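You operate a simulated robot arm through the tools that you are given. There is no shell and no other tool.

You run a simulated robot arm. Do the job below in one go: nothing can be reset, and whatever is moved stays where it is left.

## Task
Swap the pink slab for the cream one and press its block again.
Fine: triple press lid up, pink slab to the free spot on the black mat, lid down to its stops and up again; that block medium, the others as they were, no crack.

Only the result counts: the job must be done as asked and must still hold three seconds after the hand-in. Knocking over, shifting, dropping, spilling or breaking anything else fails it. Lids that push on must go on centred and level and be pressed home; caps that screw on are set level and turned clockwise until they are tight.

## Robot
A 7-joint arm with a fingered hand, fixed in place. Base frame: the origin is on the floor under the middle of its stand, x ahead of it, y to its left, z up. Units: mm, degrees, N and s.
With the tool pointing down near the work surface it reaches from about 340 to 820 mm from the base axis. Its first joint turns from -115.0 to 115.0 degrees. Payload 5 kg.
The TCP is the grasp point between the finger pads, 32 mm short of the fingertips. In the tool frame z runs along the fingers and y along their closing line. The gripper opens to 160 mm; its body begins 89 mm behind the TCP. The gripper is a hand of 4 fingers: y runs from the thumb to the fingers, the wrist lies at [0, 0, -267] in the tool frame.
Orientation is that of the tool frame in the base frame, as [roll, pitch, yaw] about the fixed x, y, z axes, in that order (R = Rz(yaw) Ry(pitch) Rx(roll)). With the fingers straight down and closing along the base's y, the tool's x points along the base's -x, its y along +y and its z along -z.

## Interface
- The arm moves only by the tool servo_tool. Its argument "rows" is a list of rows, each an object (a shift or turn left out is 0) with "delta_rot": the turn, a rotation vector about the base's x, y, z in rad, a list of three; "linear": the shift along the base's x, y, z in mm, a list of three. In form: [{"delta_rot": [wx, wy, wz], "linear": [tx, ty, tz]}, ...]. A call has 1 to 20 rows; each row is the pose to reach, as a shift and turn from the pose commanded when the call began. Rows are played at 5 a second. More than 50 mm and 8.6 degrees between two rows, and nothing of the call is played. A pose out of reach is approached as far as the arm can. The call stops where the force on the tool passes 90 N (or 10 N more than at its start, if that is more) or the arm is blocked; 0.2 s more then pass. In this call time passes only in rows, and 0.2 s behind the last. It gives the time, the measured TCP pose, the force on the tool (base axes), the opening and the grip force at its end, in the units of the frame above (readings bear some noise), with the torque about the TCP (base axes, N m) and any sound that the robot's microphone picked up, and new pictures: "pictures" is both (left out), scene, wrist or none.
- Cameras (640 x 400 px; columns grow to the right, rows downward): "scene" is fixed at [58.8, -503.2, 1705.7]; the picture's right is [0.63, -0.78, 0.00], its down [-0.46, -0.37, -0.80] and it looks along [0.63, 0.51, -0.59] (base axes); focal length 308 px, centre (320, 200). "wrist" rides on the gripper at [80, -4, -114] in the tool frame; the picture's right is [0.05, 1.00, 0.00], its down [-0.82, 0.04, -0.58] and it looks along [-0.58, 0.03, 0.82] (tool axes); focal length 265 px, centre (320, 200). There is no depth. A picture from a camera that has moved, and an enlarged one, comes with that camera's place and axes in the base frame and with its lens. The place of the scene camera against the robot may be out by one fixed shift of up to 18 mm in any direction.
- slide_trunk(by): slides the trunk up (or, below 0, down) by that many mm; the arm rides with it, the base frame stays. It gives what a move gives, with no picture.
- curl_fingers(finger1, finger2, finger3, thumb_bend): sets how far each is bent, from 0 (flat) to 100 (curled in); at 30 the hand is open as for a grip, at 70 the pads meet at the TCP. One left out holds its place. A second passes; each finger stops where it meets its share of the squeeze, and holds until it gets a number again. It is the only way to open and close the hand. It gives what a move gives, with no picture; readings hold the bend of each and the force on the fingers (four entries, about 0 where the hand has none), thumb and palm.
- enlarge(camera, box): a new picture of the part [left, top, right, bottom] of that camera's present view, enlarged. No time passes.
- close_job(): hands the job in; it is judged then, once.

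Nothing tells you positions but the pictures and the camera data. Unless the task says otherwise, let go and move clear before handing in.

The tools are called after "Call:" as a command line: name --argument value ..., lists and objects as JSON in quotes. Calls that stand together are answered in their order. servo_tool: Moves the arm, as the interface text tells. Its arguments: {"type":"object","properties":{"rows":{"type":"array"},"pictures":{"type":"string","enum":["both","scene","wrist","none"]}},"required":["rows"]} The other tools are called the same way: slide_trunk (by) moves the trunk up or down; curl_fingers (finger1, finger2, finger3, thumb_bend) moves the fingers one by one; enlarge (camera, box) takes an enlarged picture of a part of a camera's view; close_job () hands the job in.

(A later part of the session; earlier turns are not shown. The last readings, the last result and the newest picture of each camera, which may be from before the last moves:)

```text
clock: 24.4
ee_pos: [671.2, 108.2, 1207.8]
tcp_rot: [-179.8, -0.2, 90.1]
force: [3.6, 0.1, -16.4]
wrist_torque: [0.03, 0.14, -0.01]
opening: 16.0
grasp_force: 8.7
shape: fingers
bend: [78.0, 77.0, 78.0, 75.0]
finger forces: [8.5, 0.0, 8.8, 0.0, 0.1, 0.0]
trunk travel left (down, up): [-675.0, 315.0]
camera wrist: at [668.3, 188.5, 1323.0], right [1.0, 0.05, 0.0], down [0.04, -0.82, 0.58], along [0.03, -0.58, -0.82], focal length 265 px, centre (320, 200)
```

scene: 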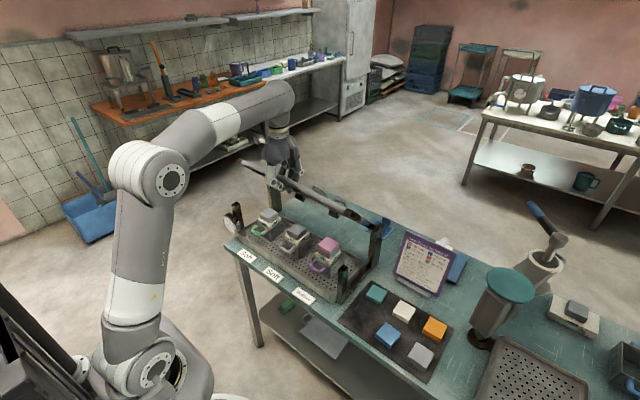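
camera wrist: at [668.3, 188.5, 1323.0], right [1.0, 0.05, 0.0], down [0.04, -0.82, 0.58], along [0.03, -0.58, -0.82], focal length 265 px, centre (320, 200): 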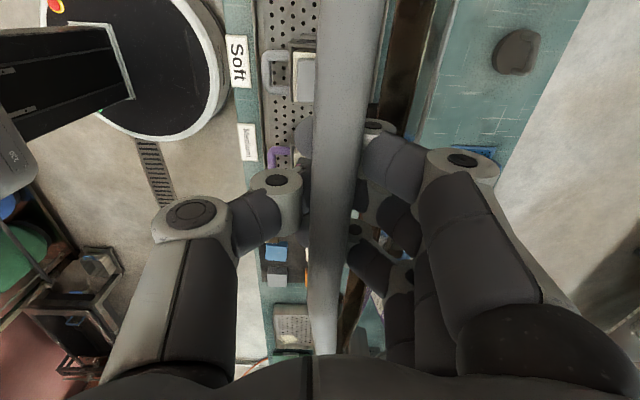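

Call:
servo_tool --rows '[{"linear": [10.7, 0, 4.8]}, {"linear": [21.5, 0, 9]}, {"linear": [32.6, 0, 12.7]}, {"linear": [43.6, 0, 16]}, {"linear": [54.6, 0, 19.7]}, {"linear": [65.7, 0, 22.9]}, {"linear": [65.7, 0, 22.9]}]' --pictures "both"

Call:
enlarge --camera "scene" --box '[220, 110, 420, 310]'

```text
clock: 26.0
ee_pos: [702.2, 109.1, 1220.3]
tcp_rot: [-179.8, -0.1, 90.0]
force: [1.8, -0.4, -14.7]
wrist_torque: [0.05, 0.15, 0.0]
opening: 16.0
grasp_force: 7.5
shape: fingers
bend: [79.0, 77.0, 79.0, 75.0]
finger forces: [7.1, 0.0, 7.5, 0.1, 0.0, 0.1]
out of reach, approached as far as the arm can: row 4, 5, 6, 7
trunk travel left (down, up): [-675.0, 315.0]
camera wrist: at [699.8, 188.6, 1335.6], right [1.0, 0.05, 0.0], down [0.04, -0.82, 0.58], along [0.03, -0.58, -0.82], focal length 265 px, centre (320, 200)
```

scene: 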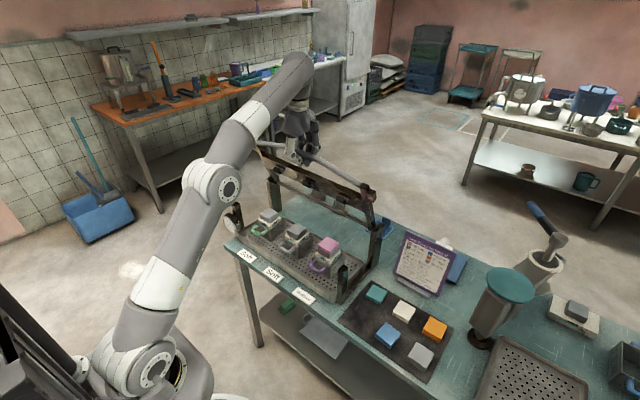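
wrist: 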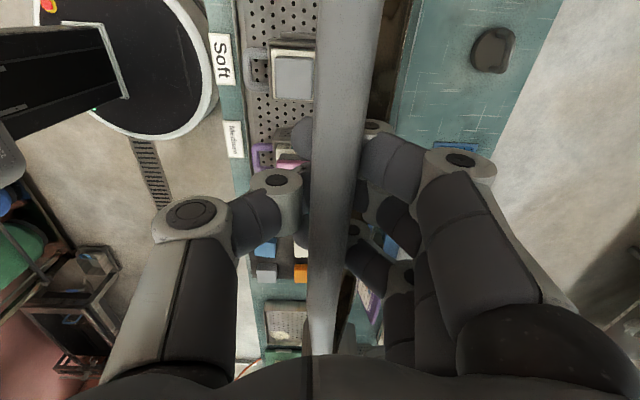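

```text
2.00 times, centred on (320, 210) of scene
camera zoom: at [58.8, -503.2, 1705.7], right [0.63, -0.78, 0.0], down [-0.46, -0.37, -0.8], along [0.63, 0.51, -0.59], focal length 616 px, centre (320, 180)
```

zoom: 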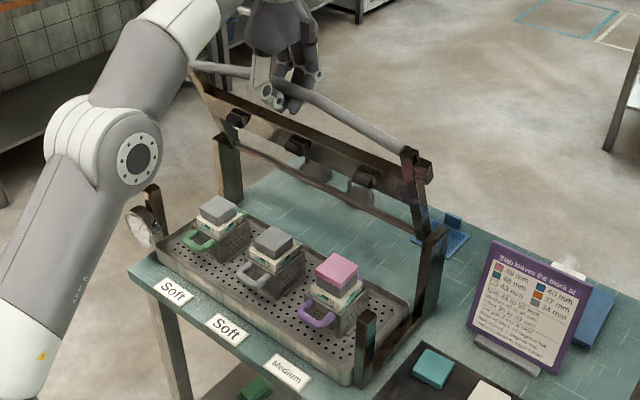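

The arm is reaching its limit with the tool straight down. Tilting the hand forward (pivoting on the round bar) brings the wrist back and restores reach; I'll start that gently.

Call:
servo_tool --rows '[{"delta_rot": [0, -0.07, 0], "linear": [-15, 0, -6]}, {"delta_rot": [0, -0.14, 0], "linear": [-15, 0, -6]}]' --pictures "none"

```text
clock: 26.6
ee_pos: [687.8, 108.8, 1214.1]
tcp_rot: [172.1, 0.0, 90.0]
force: [2.5, -0.3, -17.1]
wrist_torque: [0.05, 0.19, 0.03]
opening: 15.9
grasp_force: 8.4
shape: fingers
bend: [78.0, 77.0, 78.0, 75.0]
finger forces: [8.1, 0.0, 8.5, 0.0, 0.0, 0.0]
trunk travel left (down, up): [-675.0, 315.0]
```

Call:
servo_tool --rows '[{"delta_rot": [0, -0.12, 0], "linear": [0.5, 0, -1]}, {"delta_rot": [0, -0.24, 0], "linear": [1, 0, -2]}, {"delta_rot": [0, -0.36, 0], "linear": [1.5, 0, -2.5]}, {"delta_rot": [0, -0.48, 0], "linear": [2, 0, -3]}, {"delta_rot": [0, -0.6, 0], "linear": [3, 0, -3]}, {"delta_rot": [0, -0.6, 0], "linear": [3, 0, -3]}]' --pictures "both"

Call:
enlarge --camera "scene" --box '[220, 110, 420, 310]'

```text
clock: 28.0
ee_pos: [688.9, 108.7, 1211.2]
tcp_rot: [137.6, -0.1, 90.1]
force: [-0.7, -0.4, -8.8]
wrist_torque: [0.02, -0.06, -0.03]
opening: 16.8
grasp_force: 4.9
shape: fingers
bend: [79.0, 77.0, 79.0, 75.0]
finger forces: [2.5, 0.0, 2.6, 0.0, 3.6, 0.1]
trunk travel left (down, up): [-675.0, 315.0]
camera wrist: at [610.7, 188.4, 1294.9], right [0.74, 0.05, 0.67], down [-0.36, -0.82, 0.45], along [0.57, -0.57, -0.58], focal length 265 px, centre (320, 200)
```

scene: 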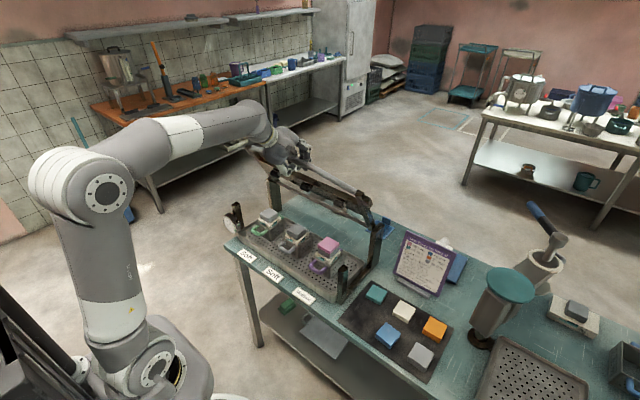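
wrist: 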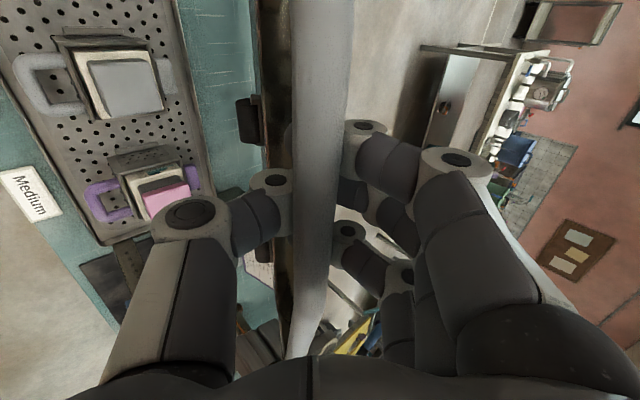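

```text
2.00 times, centred on (320, 210) of scene
camera zoom: at [58.8, -503.2, 1705.7], right [0.63, -0.78, 0.0], down [-0.46, -0.37, -0.8], along [0.63, 0.51, -0.59], focal length 616 px, centre (320, 180)
```

zoom: 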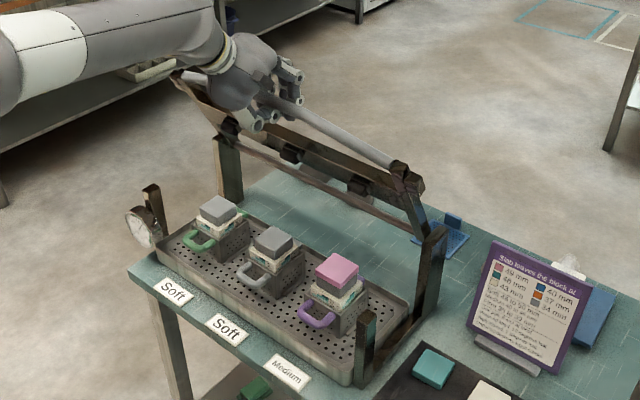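

The hand now holds the bar at a forward tilt, with the load mostly on the thumb. Continuing along the arc toward vertical.

Call:
servo_tool --rows '[{"linear": [12, 0, 5.2]}, {"linear": [23.8, 0, 9.8]}, {"linear": [34.4, 0, 13.4]}, {"linear": [45.2, 0, 16.6]}, {"linear": [56.2, 0, 19.2]}, {"linear": [67.2, 0, 21.5]}, {"linear": [67.2, 0, 21.5]}]' --pictures "scene"

Call:
enlarge --camera "scene" --box '[240, 100, 440, 280]'

```text
clock: 29.6
ee_pos: [757.1, 107.9, 1233.3]
tcp_rot: [137.6, -0.2, 90.0]
force: [-1.8, -0.5, -2.5]
wrist_torque: [-0.05, -0.05, 0.0]
opening: 16.9
grasp_force: 1.5
shape: fingers
bend: [80.0, 77.0, 80.0, 75.0]
finger forces: [0.1, 0.0, 0.0, 0.1, 2.6, 0.0]
trunk travel left (down, up): [-675.0, 315.0]
```

scene: 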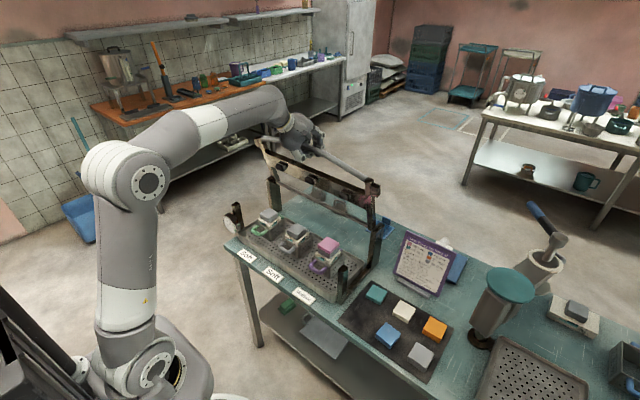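

```text
2.22 times, centred on (340, 190) of scene
camera zoom: at [58.8, -503.2, 1705.7], right [0.63, -0.78, 0.0], down [-0.46, -0.37, -0.8], along [0.63, 0.51, -0.59], focal length 684 px, centre (276, 222)
```

zoom: 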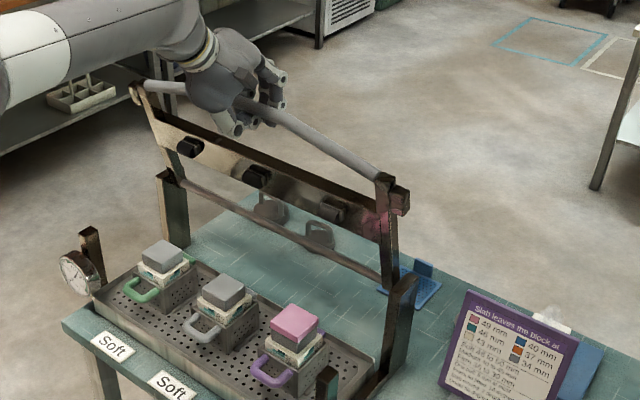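

Call:
servo_tool --rows '[{"linear": [11, 0, 1.6]}, {"linear": [22.3, 0, 2.9]}, {"linear": [33.5, 0, 3.6]}, {"linear": [44.8, 0, 3.9]}, {"linear": [44.8, 0, 3.9]}]' --pictures "scene"

Call:
enlarge --camera "scene" --box '[240, 100, 440, 280]'

```text
clock: 30.8
ee_pos: [802.5, 105.8, 1236.8]
tcp_rot: [137.6, -0.2, 90.0]
force: [-1.3, -0.8, -1.6]
wrist_torque: [0.01, -0.07, 0.0]
opening: 17.1
grasp_force: 1.4
shape: fingers
bend: [80.0, 77.0, 80.0, 75.0]
finger forces: [0.0, 0.0, 0.1, 0.1, 1.6, 0.0]
trunk travel left (down, up): [-675.0, 315.0]
```

scene: 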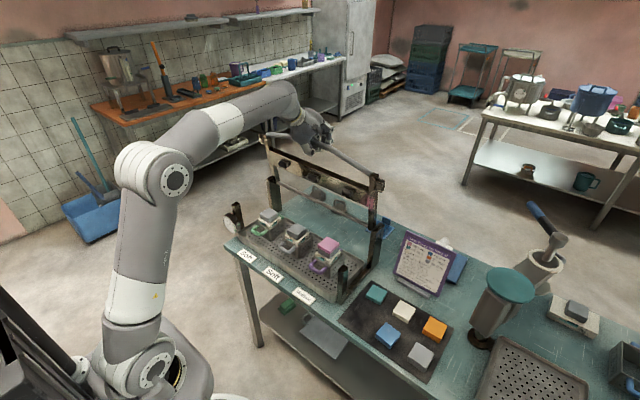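

```text
2.22 times, centred on (340, 190) of scene
camera zoom: at [58.8, -503.2, 1705.7], right [0.63, -0.78, 0.0], down [-0.46, -0.37, -0.8], along [0.63, 0.51, -0.59], focal length 684 px, centre (276, 222)
```

zoom: 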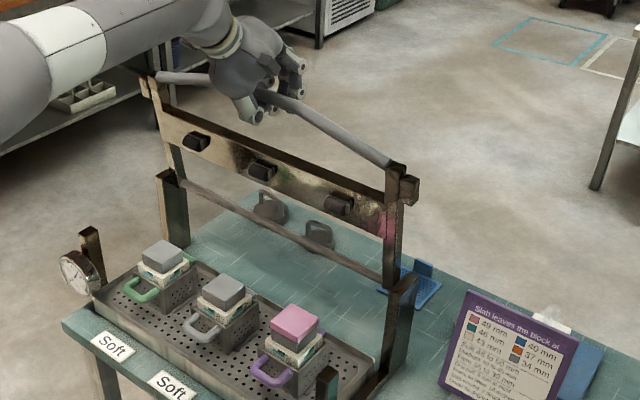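

Call:
servo_tool --rows '[{"linear": [10, 0, 0]}, {"linear": [20, 0, -1]}, {"linear": [30, 0, -2.5]}, {"linear": [30, 0, -2.5]}]' --pictures "scene"

Call:
enlarge --camera "scene" --box '[240, 100, 440, 280]'

```text
clock: 31.8
ee_pos: [830.3, 108.6, 1234.7]
tcp_rot: [137.7, -0.1, 90.0]
force: [-1.8, 0.1, -0.1]
wrist_torque: [-0.01, 0.0, -0.01]
opening: 16.8
grasp_force: 0.1
shape: fingers
bend: [80.0, 77.0, 80.0, 75.0]
finger forces: [0.0, 0.0, 0.0, 0.0, 1.0, 0.0]
trunk travel left (down, up): [-675.0, 315.0]
```

scene: 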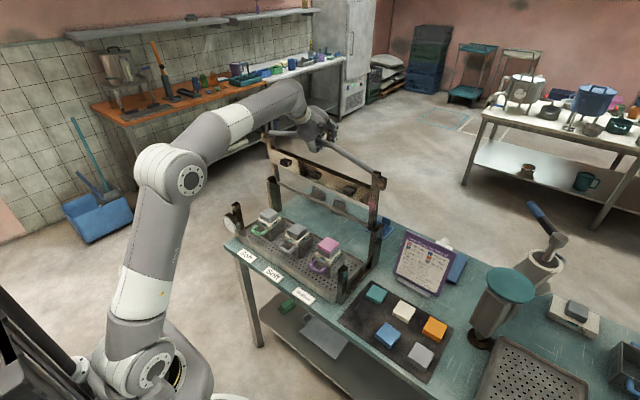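

```text
2.22 times, centred on (340, 190) of scene
camera zoom: at [58.8, -503.2, 1705.7], right [0.63, -0.78, 0.0], down [-0.46, -0.37, -0.8], along [0.63, 0.51, -0.59], focal length 684 px, centre (276, 222)
```

zoom: 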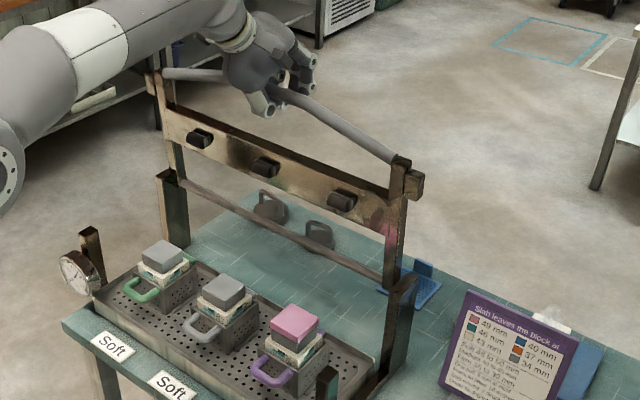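

Call:
servo_tool --rows '[{"linear": [8, 0, -1]}, {"linear": [16, 0, -2.5]}, {"linear": [24, 0, -4]}, {"linear": [24, 0, -4]}]' --pictures "both"

Call:
enlarge --camera "scene" --box '[240, 100, 440, 280]'

```text
clock: 32.8
ee_pos: [853.5, 107.5, 1230.1]
tcp_rot: [137.6, -0.1, 90.1]
force: [-0.3, -0.7, 0.4]
wrist_torque: [-0.02, -0.05, -0.04]
opening: 17.1
grasp_force: 0.1
shape: fingers
bend: [80.0, 77.0, 80.0, 75.0]
finger forces: [0.0, 0.0, 0.0, 0.1, 0.1, 0.0]
trunk travel left (down, up): [-675.0, 315.0]
camera wrist: at [775.7, 188.2, 1313.5], right [0.74, 0.05, 0.67], down [-0.36, -0.82, 0.45], along [0.57, -0.57, -0.58], focal length 265 px, centre (320, 200)
```

scene: 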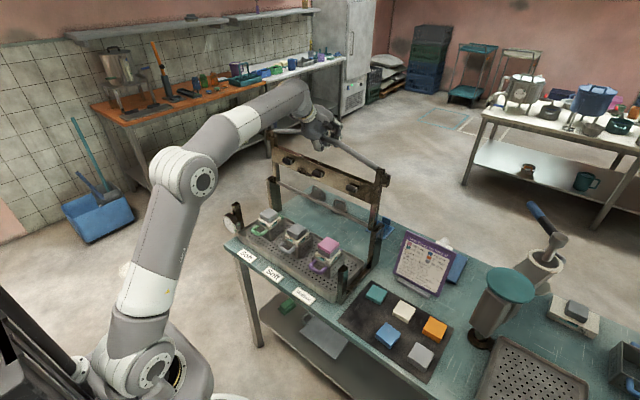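
wrist: 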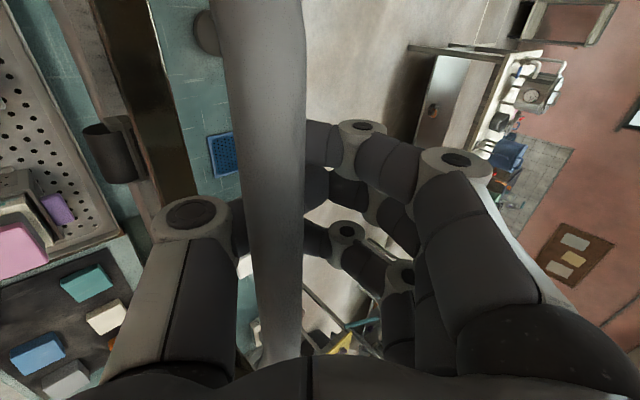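

```text
2.22 times, centred on (340, 190) of scene
camera zoom: at [58.8, -503.2, 1705.7], right [0.63, -0.78, 0.0], down [-0.46, -0.37, -0.8], along [0.63, 0.51, -0.59], focal length 684 px, centre (276, 222)
```

zoom: 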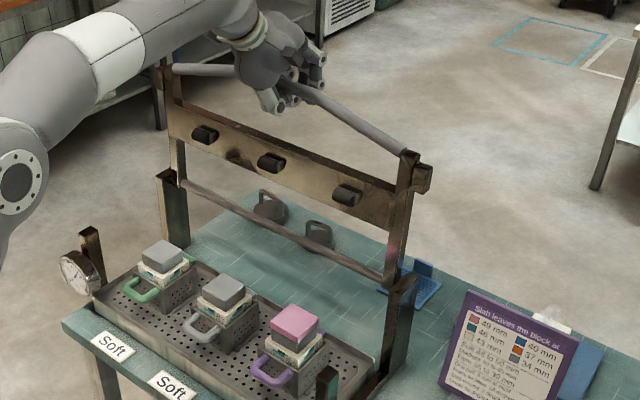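

The bar has slid toward the palm and the lid is just past vertical, with no load. I'll push on gently to find its rest stop.

Call:
servo_tool --rows '[{"linear": [8, 0, 0]}, {"linear": [16, 0, -1]}, {"linear": [24, 0, -2]}, {"linear": [24, 0, -2]}]' --pictures "both"

Call:
enlarge --camera "scene" --box '[240, 100, 440, 280]'

```text
clock: 33.8
ee_pos: [877.6, 107.0, 1227.7]
tcp_rot: [137.7, -0.1, 90.1]
force: [0.0, 0.0, 0.6]
wrist_torque: [-0.02, 0.02, -0.02]
opening: 17.2
grasp_force: 0.0
shape: fingers
bend: [80.0, 77.0, 80.0, 75.0]
finger forces: [0.0, 0.0, 0.0, 0.0, 0.0, 0.0]
trunk travel left (down, up): [-675.0, 315.0]
camera wrist: at [800.5, 187.8, 1311.5], right [0.74, 0.05, 0.67], down [-0.36, -0.82, 0.45], along [0.57, -0.57, -0.58], focal length 265 px, centre (320, 200)
```

scene: 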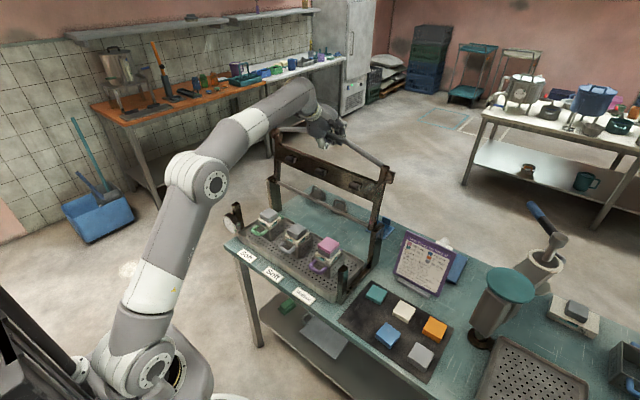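
wrist: 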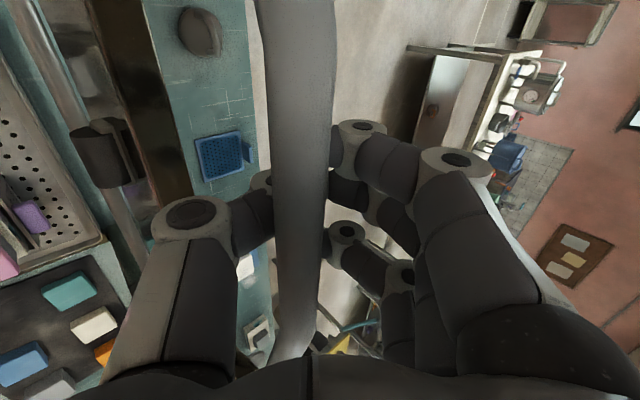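

```text
2.22 times, centred on (340, 190) of scene
camera zoom: at [58.8, -503.2, 1705.7], right [0.63, -0.78, 0.0], down [-0.46, -0.37, -0.8], along [0.63, 0.51, -0.59], focal length 684 px, centre (276, 222)
```

zoom: 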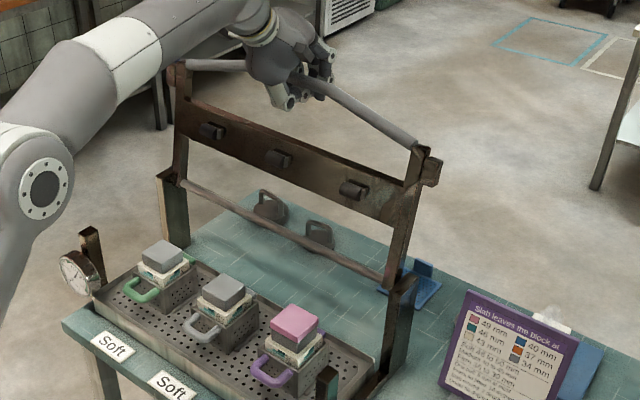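

Call:
servo_tool --rows '[{"linear": [0, 0, 0]}, {"linear": [0, 0, 0]}, {"linear": [0, 0, 0]}]' --pictures "wrist"

Call:
enlarge --camera "scene" --box '[240, 100, 440, 280]'

```text
clock: 34.6
ee_pos: [879.3, 108.3, 1228.9]
tcp_rot: [137.6, -0.2, 90.1]
force: [-0.3, 0.0, -0.5]
wrist_torque: [0.0, 0.0, 0.02]
opening: 16.6
grasp_force: 0.1
shape: fingers
bend: [80.0, 77.0, 80.0, 75.0]
finger forces: [0.0, 0.0, 0.0, 0.0, 0.0, 0.0]
trunk travel left (down, up): [-675.0, 315.0]
camera wrist: at [800.5, 187.9, 1311.4], right [0.74, 0.05, 0.67], down [-0.36, -0.82, 0.45], along [0.57, -0.57, -0.58], focal length 265 px, centre (320, 200)
```

wrist: 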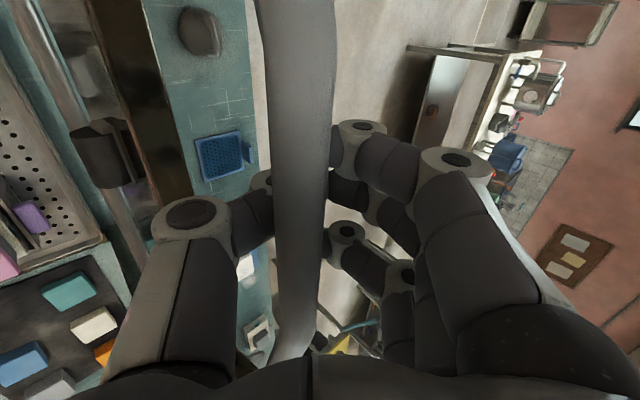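

```text
2.22 times, centred on (340, 190) of scene
camera zoom: at [58.8, -503.2, 1705.7], right [0.63, -0.78, 0.0], down [-0.46, -0.37, -0.8], along [0.63, 0.51, -0.59], focal length 684 px, centre (276, 222)
```

zoom: 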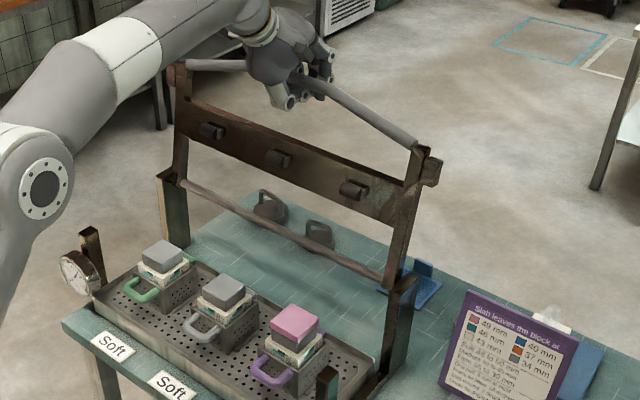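

The lid rests open by itself at about 100° with no load on the hand. Opening the hand and backing out along the palm direction.

Call:
curl_fingers --finger1 30 --finger2 30 --finger3 30 --thumb_bend 30

Call:
servo_tool --rows '[{"linear": [0, 0, 0]}]' --pictures "both"

```text
clock: 35.6
ee_pos: [877.9, 106.6, 1231.1]
tcp_rot: [137.4, -0.1, 90.1]
force: [6.1, 1.6, 17.0]
wrist_torque: [0.16, 0.34, -0.09]
opening: 156.5
grasp_force: 9.0
shape: fingers
bend: [30.0, 30.0, 30.0, 34.0]
finger forces: [0.0, 0.0, 0.0, 0.0, 17.7, 0.0]
trunk travel left (down, up): [-675.0, 315.0]
```

```text
clock: 36.0
ee_pos: [877.6, 107.3, 1230.6]
tcp_rot: [137.5, 0.0, 90.1]
force: [5.0, -0.8, 18.6]
wrist_torque: [0.13, 0.44, -0.03]
opening: 155.8
grasp_force: 9.4
shape: fingers
bend: [30.0, 30.0, 30.0, 34.0]
finger forces: [0.0, 0.1, 0.0, 0.0, 19.6, 0.0]
trunk travel left (down, up): [-675.0, 315.0]
camera wrist: at [799.2, 187.5, 1313.4], right [0.74, 0.05, 0.68], down [-0.36, -0.82, 0.45], along [0.58, -0.57, -0.58], focal length 265 px, centre (320, 200)
```

scene: 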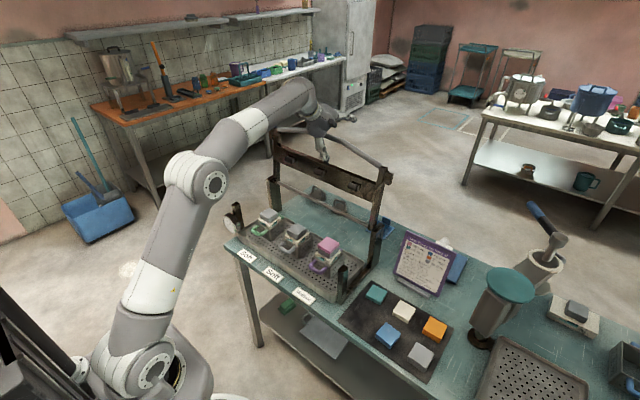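
wrist: 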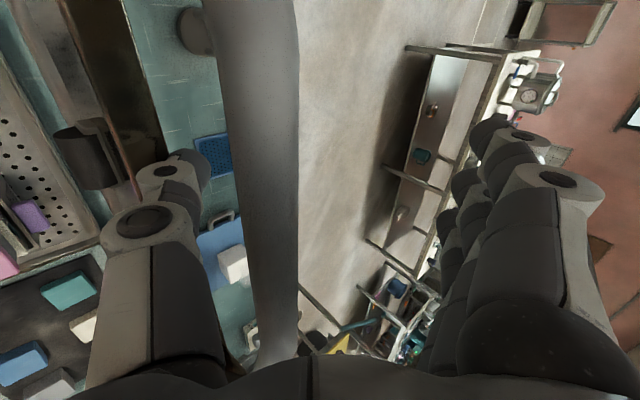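

The thumb is pressing on the lid plate as it opens. I'll bend it back in before retreating.

Call:
curl_fingers --thumb_bend 55

Call:
servo_tool --rows '[{"linear": [0, 0, 0]}]' --pictures "both"

Call:
enlarge --camera "scene" --box '[240, 100, 440, 280]'

```text
clock: 37.0
ee_pos: [879.0, 108.0, 1227.2]
tcp_rot: [137.7, -0.1, 90.1]
force: [0.2, -0.4, -0.7]
wrist_torque: [-0.01, 0.0, -0.01]
opening: 121.4
grasp_force: 0.1
shape: fingers
bend: [30.0, 30.0, 30.0, 55.0]
finger forces: [0.0, 0.1, 0.0, 0.1, 0.0, 0.1]
trunk travel left (down, up): [-675.0, 315.0]
```

```text
clock: 37.4
ee_pos: [879.2, 107.6, 1228.6]
tcp_rot: [137.6, -0.1, 90.0]
force: [0.4, 0.1, -0.3]
wrist_torque: [0.0, -0.04, -0.02]
opening: 121.1
grasp_force: 0.0
shape: fingers
bend: [30.0, 30.0, 30.0, 55.0]
finger forces: [0.1, 0.0, 0.0, 0.1, 0.0, 0.0]
trunk travel left (down, up): [-675.0, 315.0]
camera wrist: at [800.5, 187.9, 1311.4], right [0.74, 0.05, 0.67], down [-0.36, -0.82, 0.45], along [0.57, -0.57, -0.58], focal length 265 px, centre (320, 200)
```

scene: 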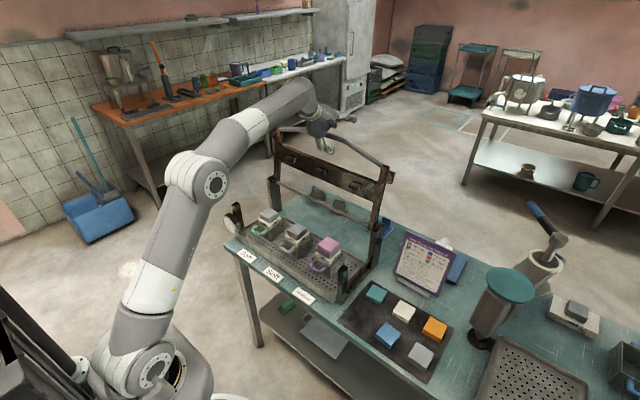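
wrist: 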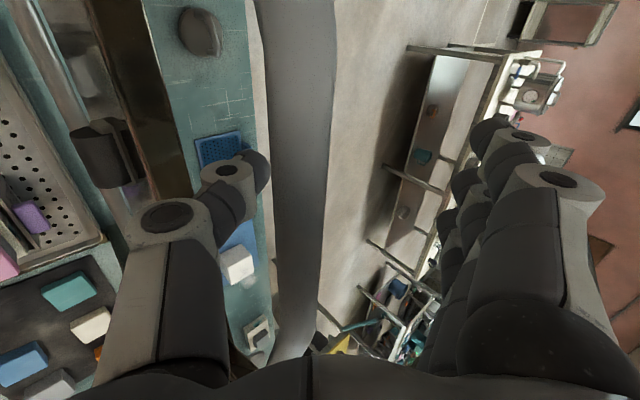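

```text
2.22 times, centred on (340, 190) of scene
camera zoom: at [58.8, -503.2, 1705.7], right [0.63, -0.78, 0.0], down [-0.46, -0.37, -0.8], along [0.63, 0.51, -0.59], focal length 684 px, centre (276, 222)
```

zoom: 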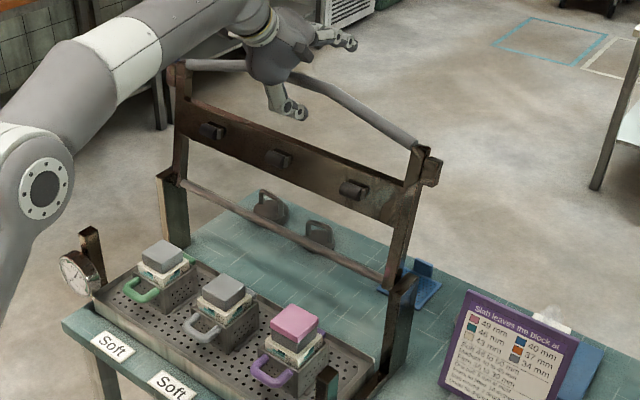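

The lid settled back on its stop. I'll shift the hand a little so the bar clears the thumb, then withdraw along the palm direction.

Call:
servo_tool --rows '[{"linear": [-7, 0, -6]}, {"linear": [-13, 0, -11]}, {"linear": [-13, 0, -11]}]' --pictures "wrist"

```text
clock: 38.2
ee_pos: [865.6, 107.5, 1216.5]
tcp_rot: [137.6, -0.2, 90.1]
force: [1.0, -0.8, -0.3]
wrist_torque: [0.01, -0.02, -0.04]
opening: 121.1
grasp_force: 0.0
shape: fingers
bend: [30.0, 30.0, 30.0, 55.0]
finger forces: [0.1, 0.1, 0.1, 0.0, 0.0, 0.0]
trunk travel left (down, up): [-675.0, 315.0]
camera wrist: at [787.3, 187.9, 1300.4], right [0.74, 0.05, 0.67], down [-0.36, -0.82, 0.45], along [0.57, -0.57, -0.58], focal length 265 px, centre (320, 200)
```

wrist: 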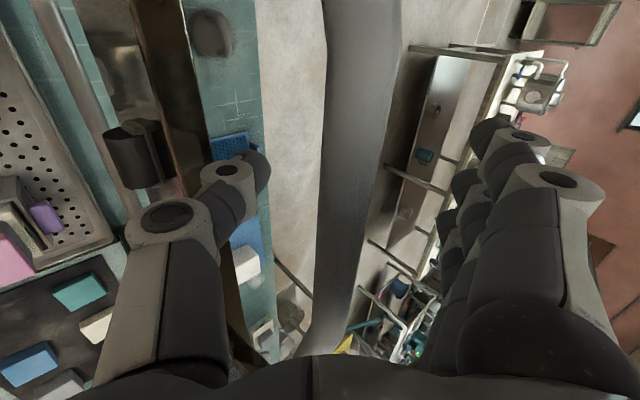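

The bar now has clear room on both sides; withdrawing.

Call:
servo_tool --rows '[{"linear": [-13, 0, 15]}, {"linear": [-27, 0, 30]}, {"linear": [-40, 0, 44]}, {"linear": [-54, 0, 59]}, {"linear": [-67, 0, 74]}, {"linear": [-84, 0, 92]}, {"linear": [-100, 0, 111]}, {"linear": [-100, 0, 111]}]' --pictures "both"

Call:
enlarge --camera "scene" --box '[220, 100, 440, 310]'

```text
clock: 40.0
ee_pos: [767.3, 107.9, 1325.7]
tcp_rot: [137.8, 0.0, 90.0]
force: [-0.1, 0.7, 0.0]
wrist_torque: [0.01, 0.01, 0.01]
opening: 121.2
grasp_force: 0.1
shape: fingers
bend: [30.0, 30.0, 30.0, 55.0]
finger forces: [0.1, 0.0, 0.0, 0.0, 0.0, 0.0]
trunk travel left (down, up): [-675.0, 315.0]
camera wrist: at [688.3, 187.8, 1409.4], right [0.74, 0.05, 0.67], down [-0.36, -0.82, 0.45], along [0.57, -0.57, -0.58], focal length 265 px, centre (320, 200)
```

scene: 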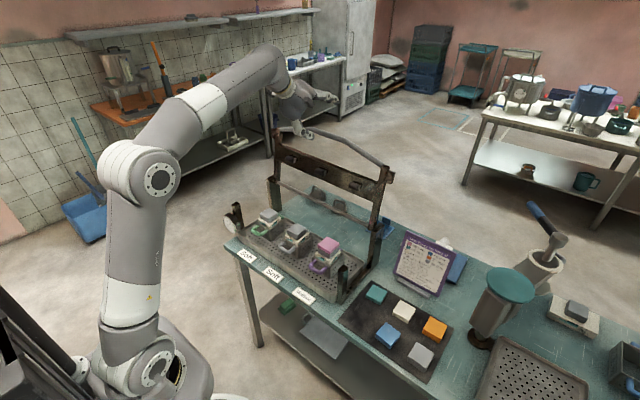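
wrist: 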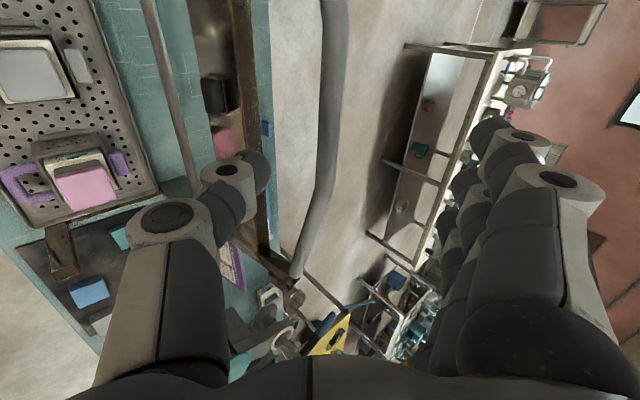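

```text
1.90 times, centred on (330, 205) of scene
camera zoom: at [58.8, -503.2, 1705.7], right [0.63, -0.78, 0.0], down [-0.46, -0.37, -0.8], along [0.63, 0.51, -0.59], focal length 586 px, centre (301, 190)
```

zoom: 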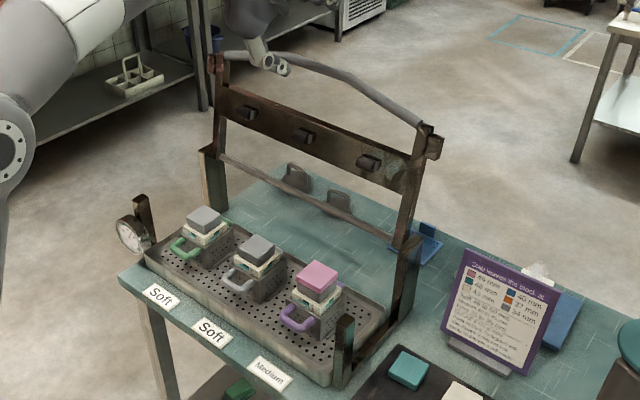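

The lid stands open on its own. Before going for the slabs, I'll look closely at the hand's shape and the gauge from the scene camera.

Call:
enlarge --camera "scene" --box '[230, 40, 370, 160]'

Call:
enlarge --camera "scene" --box '[220, 200, 260, 245]'

Call:
enlarge --camera "scene" --box '[295, 225, 355, 285]'

```text
3.33 times, centred on (300, 100) of scene
camera zoom: at [58.8, -503.2, 1705.7], right [0.63, -0.78, 0.0], down [-0.46, -0.37, -0.8], along [0.63, 0.51, -0.59], focal length 1026 px, centre (387, 533)
```

zoom: 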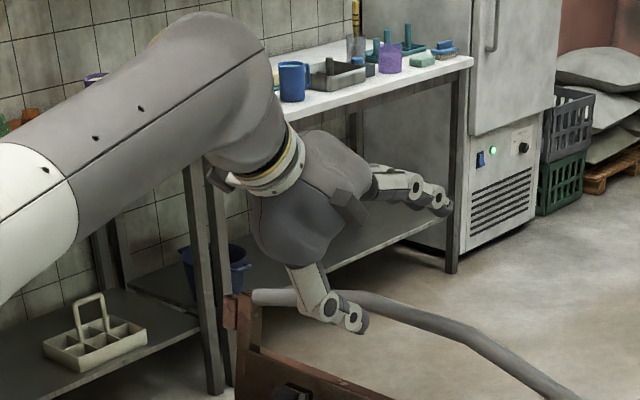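

```text
8.89 times, centred on (240, 222) of scene
camera zoom: at [58.8, -503.2, 1705.7], right [0.63, -0.78, 0.0], down [-0.46, -0.37, -0.8], along [0.63, 0.51, -0.59], focal length 2737 px, centre (1031, 0)
```

zoom: 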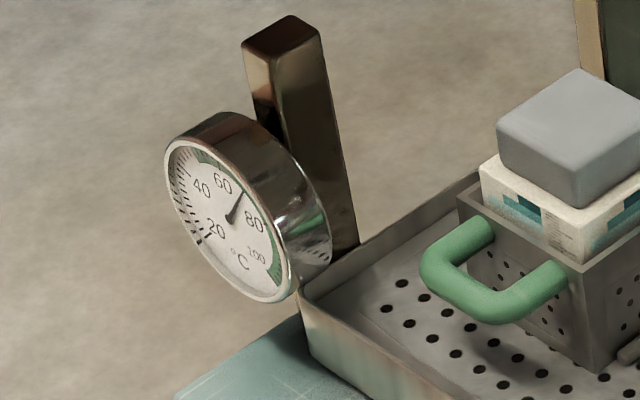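

```text
6.67 times, centred on (325, 255) of scene
camera zoom: at [58.8, -503.2, 1705.7], right [0.63, -0.78, 0.0], down [-0.46, -0.37, -0.8], along [0.63, 0.51, -0.59], focal length 2053 px, centre (287, -167)
```

zoom: 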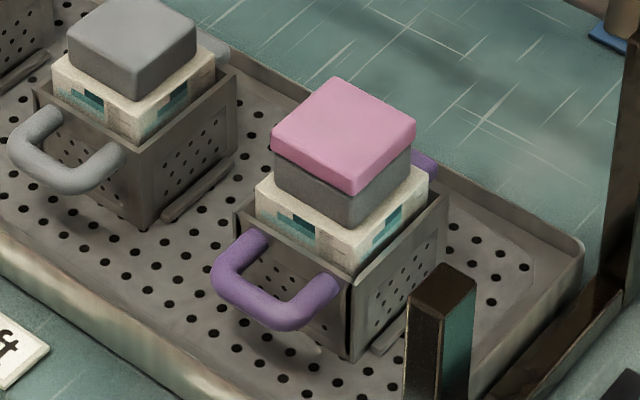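

The gauge dropped to about 70 °C as expected. I'll back the hand away from the lid, return it to pointing straight down, then turn it to its natural heading over the moulds.

Call:
servo_tool --rows '[{"linear": [-28, 0, 0]}, {"delta_rot": [0, 0.123, 0], "linear": [-56, 0, -10]}, {"delta_rot": [0, 0.246, 0], "linear": [-84, 0, -30]}, {"delta_rot": [0, 0.369, 0], "linear": [-112, 0, -55]}, {"delta_rot": [0, 0.492, 0], "linear": [-140, 0, -80]}, {"delta_rot": [0, 0.615, 0], "linear": [-160, 0, -100]}, {"delta_rot": [0, 0.738, 0], "linear": [-168, 0, -120]}, {"delta_rot": [0, 0.738, 0], "linear": [-168, 0, -120]}]' --pictures "none"

Call:
servo_tool --rows '[{"delta_rot": [0, 0, 0.1428], "linear": [0, -15, 0]}, {"delta_rot": [0, 0, 0.2856], "linear": [0, -30, 0]}, {"delta_rot": [0, 0, 0.4284], "linear": [0, -45, 0]}, {"delta_rot": [0, 0, 0.5712], "linear": [0, -60, 0]}, {"delta_rot": [0, 0, 0.714], "linear": [0, -75, 0]}, {"delta_rot": [0, 0, 0.8568], "linear": [0, -90, 0]}, {"delta_rot": [0, 0, 0.9996], "linear": [0, -105, 0]}, {"delta_rot": [0, 0, 1.1424], "linear": [0, -120, 0]}, {"delta_rot": [0, 0, 1.2852], "linear": [0, -135, 0]}, {"delta_rot": [0, 0, 1.428], "linear": [0, -148, 0]}, {"delta_rot": [0, 0, 1.5708], "linear": [0, -148, 0]}, {"delta_rot": [0, 0, 1.5708], "linear": [0, -148, 0]}]' --pictures "both"

```text
clock: 41.8
ee_pos: [597.0, 107.9, 1207.0]
tcp_rot: [180.0, -0.2, 90.0]
force: [0.3, -0.2, 0.7]
wrist_torque: [-0.01, 0.03, 0.02]
opening: 120.8
grasp_force: 0.0
shape: fingers
bend: [30.0, 30.0, 30.0, 55.0]
finger forces: [0.0, 0.1, 0.1, 0.0, 0.1, 0.0]
trunk travel left (down, up): [-675.0, 315.0]
```

```text
clock: 44.4
ee_pos: [597.5, -40.2, 1208.7]
tcp_rot: [179.9, -0.1, -179.9]
force: [-0.1, 0.4, -0.5]
wrist_torque: [0.0, -0.02, -0.01]
opening: 121.0
grasp_force: 0.1
shape: fingers
bend: [30.0, 30.0, 30.0, 55.0]
finger forces: [0.0, 0.1, 0.0, 0.0, 0.0, 0.1]
trunk travel left (down, up): [-675.0, 315.0]
camera wrist: at [518.4, -44.7, 1324.3], right [-0.05, 1.0, 0.0], down [0.82, 0.04, 0.58], along [0.57, 0.03, -0.82], focal length 265 px, centre (320, 200)
```

scene: 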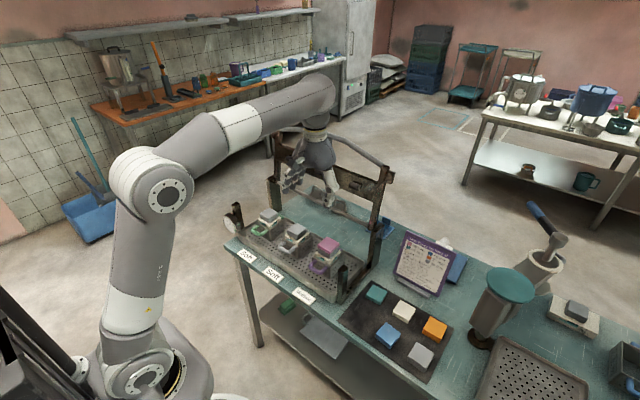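
wrist: 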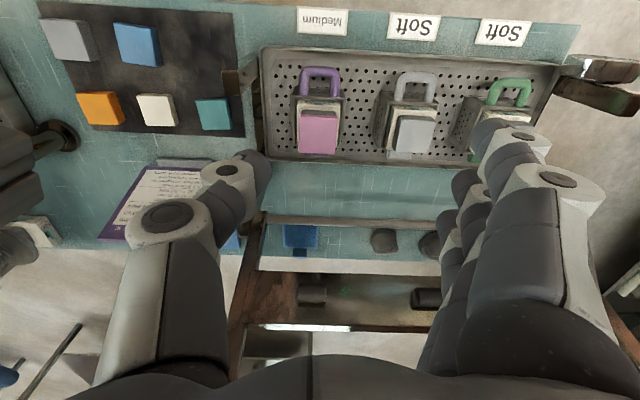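

Good overhead view. Measuring the pink slab, mat and slabs.

Call:
enlarge --camera "wrist" --box '[270, 50, 450, 170]'

Call:
enlarge --camera "wrist" --box '[30, 0, 290, 170]'

Call:
enlarge --camera "scene" --box '[250, 100, 370, 220]'

```text
3.33 times, centred on (360, 110) of wrist
camera zoom: at [518.4, -44.7, 1324.3], right [-0.05, 1.0, 0.0], down [0.82, 0.04, 0.58], along [0.57, 0.03, -0.82], focal length 885 px, centre (187, 500)
```

zoom: 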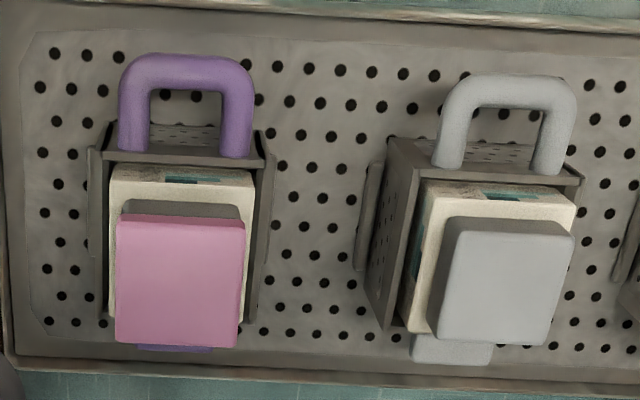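

```text
2.35 times, centred on (160, 85) of wrist
camera zoom: at [518.4, -44.7, 1324.3], right [-0.05, 1.0, 0.0], down [0.82, 0.04, 0.58], along [0.57, 0.03, -0.82], focal length 624 px, centre (696, 471)
```

zoom: 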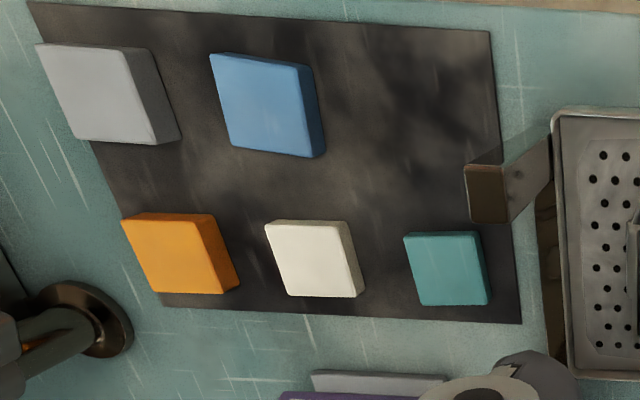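

```text
3.33 times, centred on (310, 160) of scene
camera zoom: at [58.8, -503.2, 1705.7], right [0.63, -0.78, 0.0], down [-0.46, -0.37, -0.8], along [0.63, 0.51, -0.59], focal length 1026 px, centre (353, 333)
```

zoom: 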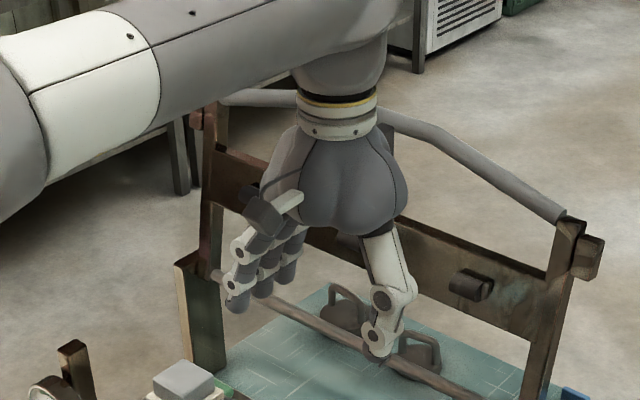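

Pink slab sits at about x 637–693, y −41. I'll pre-shape the hand and go lower above it for a closer look.

Call:
curl_fingers --finger1 50 --finger2 50 --finger3 50 --thumb_bend 50

Call:
servo_tool --rows '[{"linear": [15, 0, -20]}, {"linear": [30, 0, -40]}, {"linear": [45, 0, -70]}, {"linear": [60, 0, -100]}, {"linear": [78, 0, -128]}, {"linear": [78, 0, -128]}]' --pictures "both"

Call:
enlarge --camera "wrist" --box '[180, 60, 480, 260]'

Call:
enlarge --camera "scene" --box '[260, 150, 380, 290]'

```text
clock: 45.4
ee_pos: [596.6, -40.1, 1208.9]
tcp_rot: [180.0, -0.1, 180.0]
force: [-0.3, 0.0, -0.5]
wrist_torque: [-0.01, -0.02, 0.02]
opening: 91.4
grasp_force: 0.2
shape: fingers
bend: [50.0, 50.0, 50.0, 50.0]
finger forces: [0.1, 0.0, 0.0, 0.0, 0.1, 0.1]
trunk travel left (down, up): [-675.0, 315.0]
```

```text
clock: 46.8
ee_pos: [676.8, -43.4, 1079.9]
tcp_rot: [179.9, -0.1, -180.0]
force: [0.5, 0.5, 0.1]
wrist_torque: [0.02, 0.0, 0.0]
opening: 91.4
grasp_force: 0.1
shape: fingers
bend: [50.0, 50.0, 50.0, 50.0]
finger forces: [0.0, 0.1, 0.1, 0.1, 0.1, 0.1]
trunk travel left (down, up): [-675.0, 315.0]
camera wrist: at [596.9, -48.0, 1195.2], right [-0.05, 1.0, 0.0], down [0.82, 0.04, 0.58], along [0.58, 0.03, -0.82], focal length 265 px, centre (320, 200)
```

scene: 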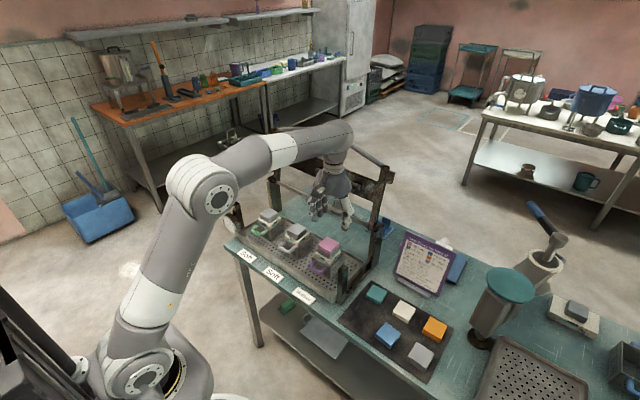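
wrist: 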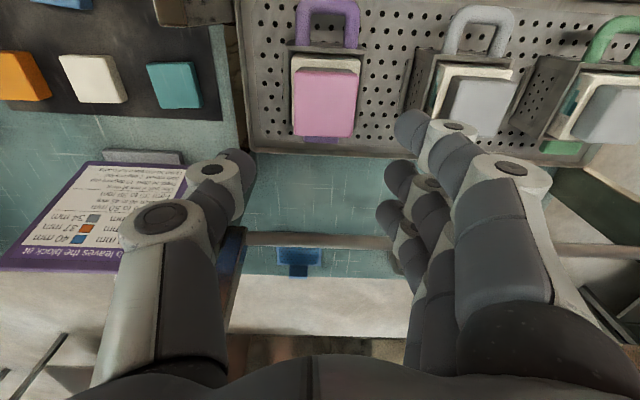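

```text
2.00 times, centred on (330, 160) of wrist
camera zoom: at [596.9, -48.0, 1195.2], right [-0.05, 1.0, 0.0], down [0.82, 0.04, 0.58], along [0.58, 0.03, -0.82], focal length 531 px, centre (300, 280)
```

zoom: 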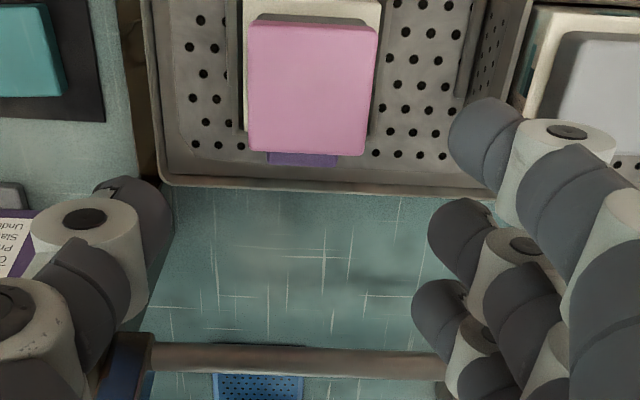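

```text
2.86 times, centred on (320, 220) of scene
camera zoom: at [58.8, -503.2, 1705.7], right [0.63, -0.78, 0.0], down [-0.46, -0.37, -0.8], along [0.63, 0.51, -0.59], focal length 880 px, centre (320, 143)
```

zoom: 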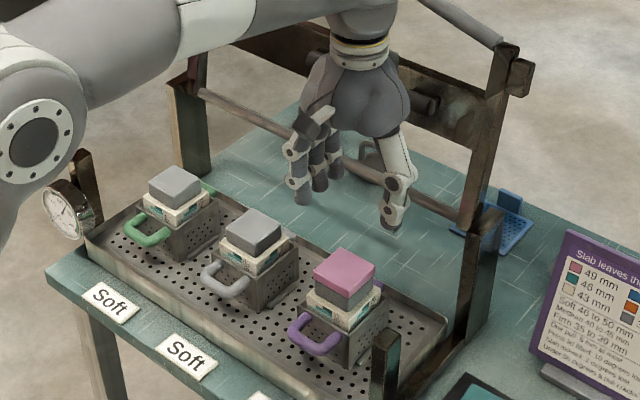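

Pink slab measured: x 637–693, y −67 to −12, top at z≈955. Lowering with the digits straddling it along y, stopping above final grip height to check alignment.

Call:
servo_tool --rows '[{"linear": [-0.5, 1.5, -20]}, {"linear": [-1, 2.5, -40]}, {"linear": [-1, 2.5, -60]}, {"linear": [-1, 2.5, -75]}, {"linear": [-1, 2.5, -85]}, {"linear": [-1, 2.5, -85]}]' --pictures "both"

Call:
enlarge --camera "scene" --box '[280, 190, 370, 290]'

Call:
enlarge --camera "wrist" --box '[180, 60, 480, 260]'

```text
clock: 48.2
ee_pos: [675.2, -38.6, 995.5]
tcp_rot: [179.9, 0.0, 180.0]
force: [0.1, 0.0, -0.4]
wrist_torque: [-0.02, 0.02, -0.01]
opening: 91.1
grasp_force: 0.1
shape: fingers
bend: [50.0, 50.0, 50.0, 50.0]
finger forces: [0.0, 0.0, 0.0, 0.1, 0.1, 0.0]
trunk travel left (down, up): [-675.0, 315.0]
camera wrist: at [595.9, -43.4, 1110.4], right [-0.05, 1.0, 0.0], down [0.82, 0.04, 0.58], along [0.57, 0.03, -0.82], focal length 265 px, centre (320, 200)
```

scene: 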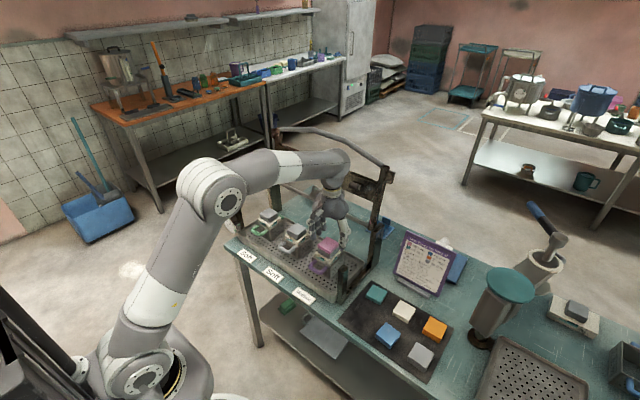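
wrist: 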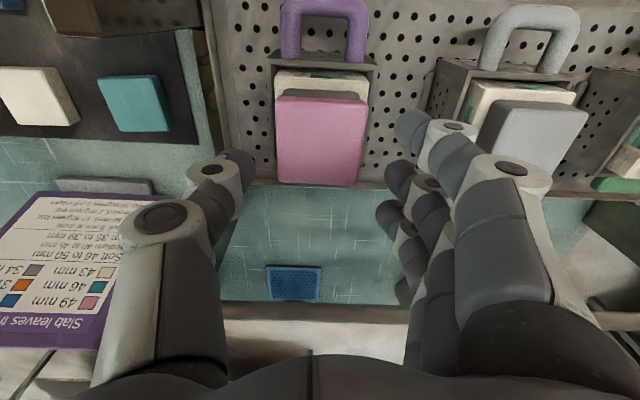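

```text
4.00 times, centred on (325, 240) of scene
camera zoom: at [58.8, -503.2, 1705.7], right [0.63, -0.78, 0.0], down [-0.46, -0.37, -0.8], along [0.63, 0.51, -0.59], focal length 1232 px, centre (300, 40)
```

zoom: 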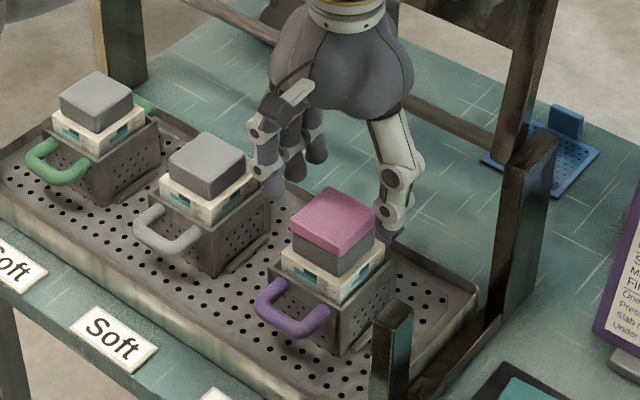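

```text
2.00 times, centred on (330, 160) of wrist
camera zoom: at [595.9, -43.4, 1110.4], right [-0.05, 1.0, 0.0], down [0.82, 0.04, 0.58], along [0.57, 0.03, -0.82], focal length 531 px, centre (300, 280)
```

zoom: 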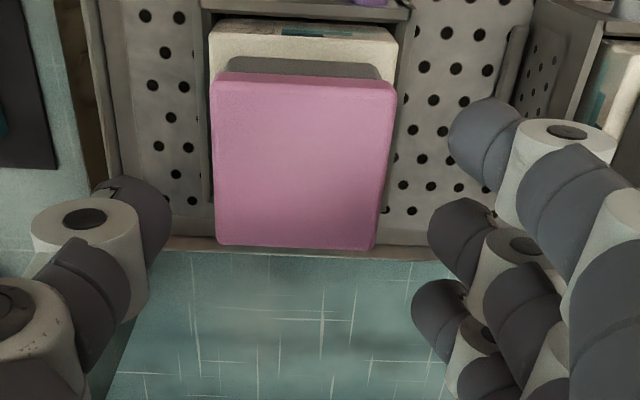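

Call:
enlarge --camera "scene" --box '[318, 215, 363, 265]'

```text
8.00 times, centred on (340, 240) of scene
camera zoom: at [58.8, -503.2, 1705.7], right [0.63, -0.78, 0.0], down [-0.46, -0.37, -0.8], along [0.63, 0.51, -0.59], focal length 2463 px, centre (156, -120)
```

zoom: 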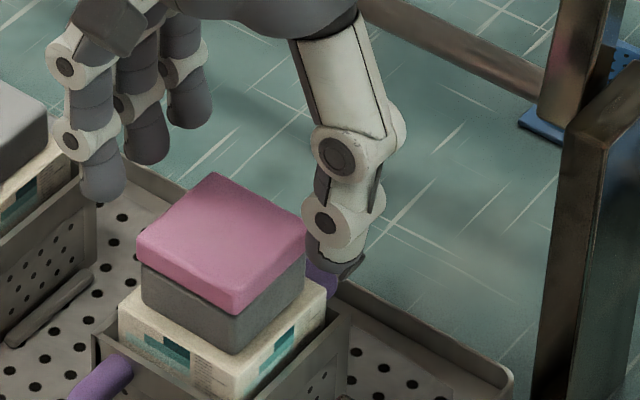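

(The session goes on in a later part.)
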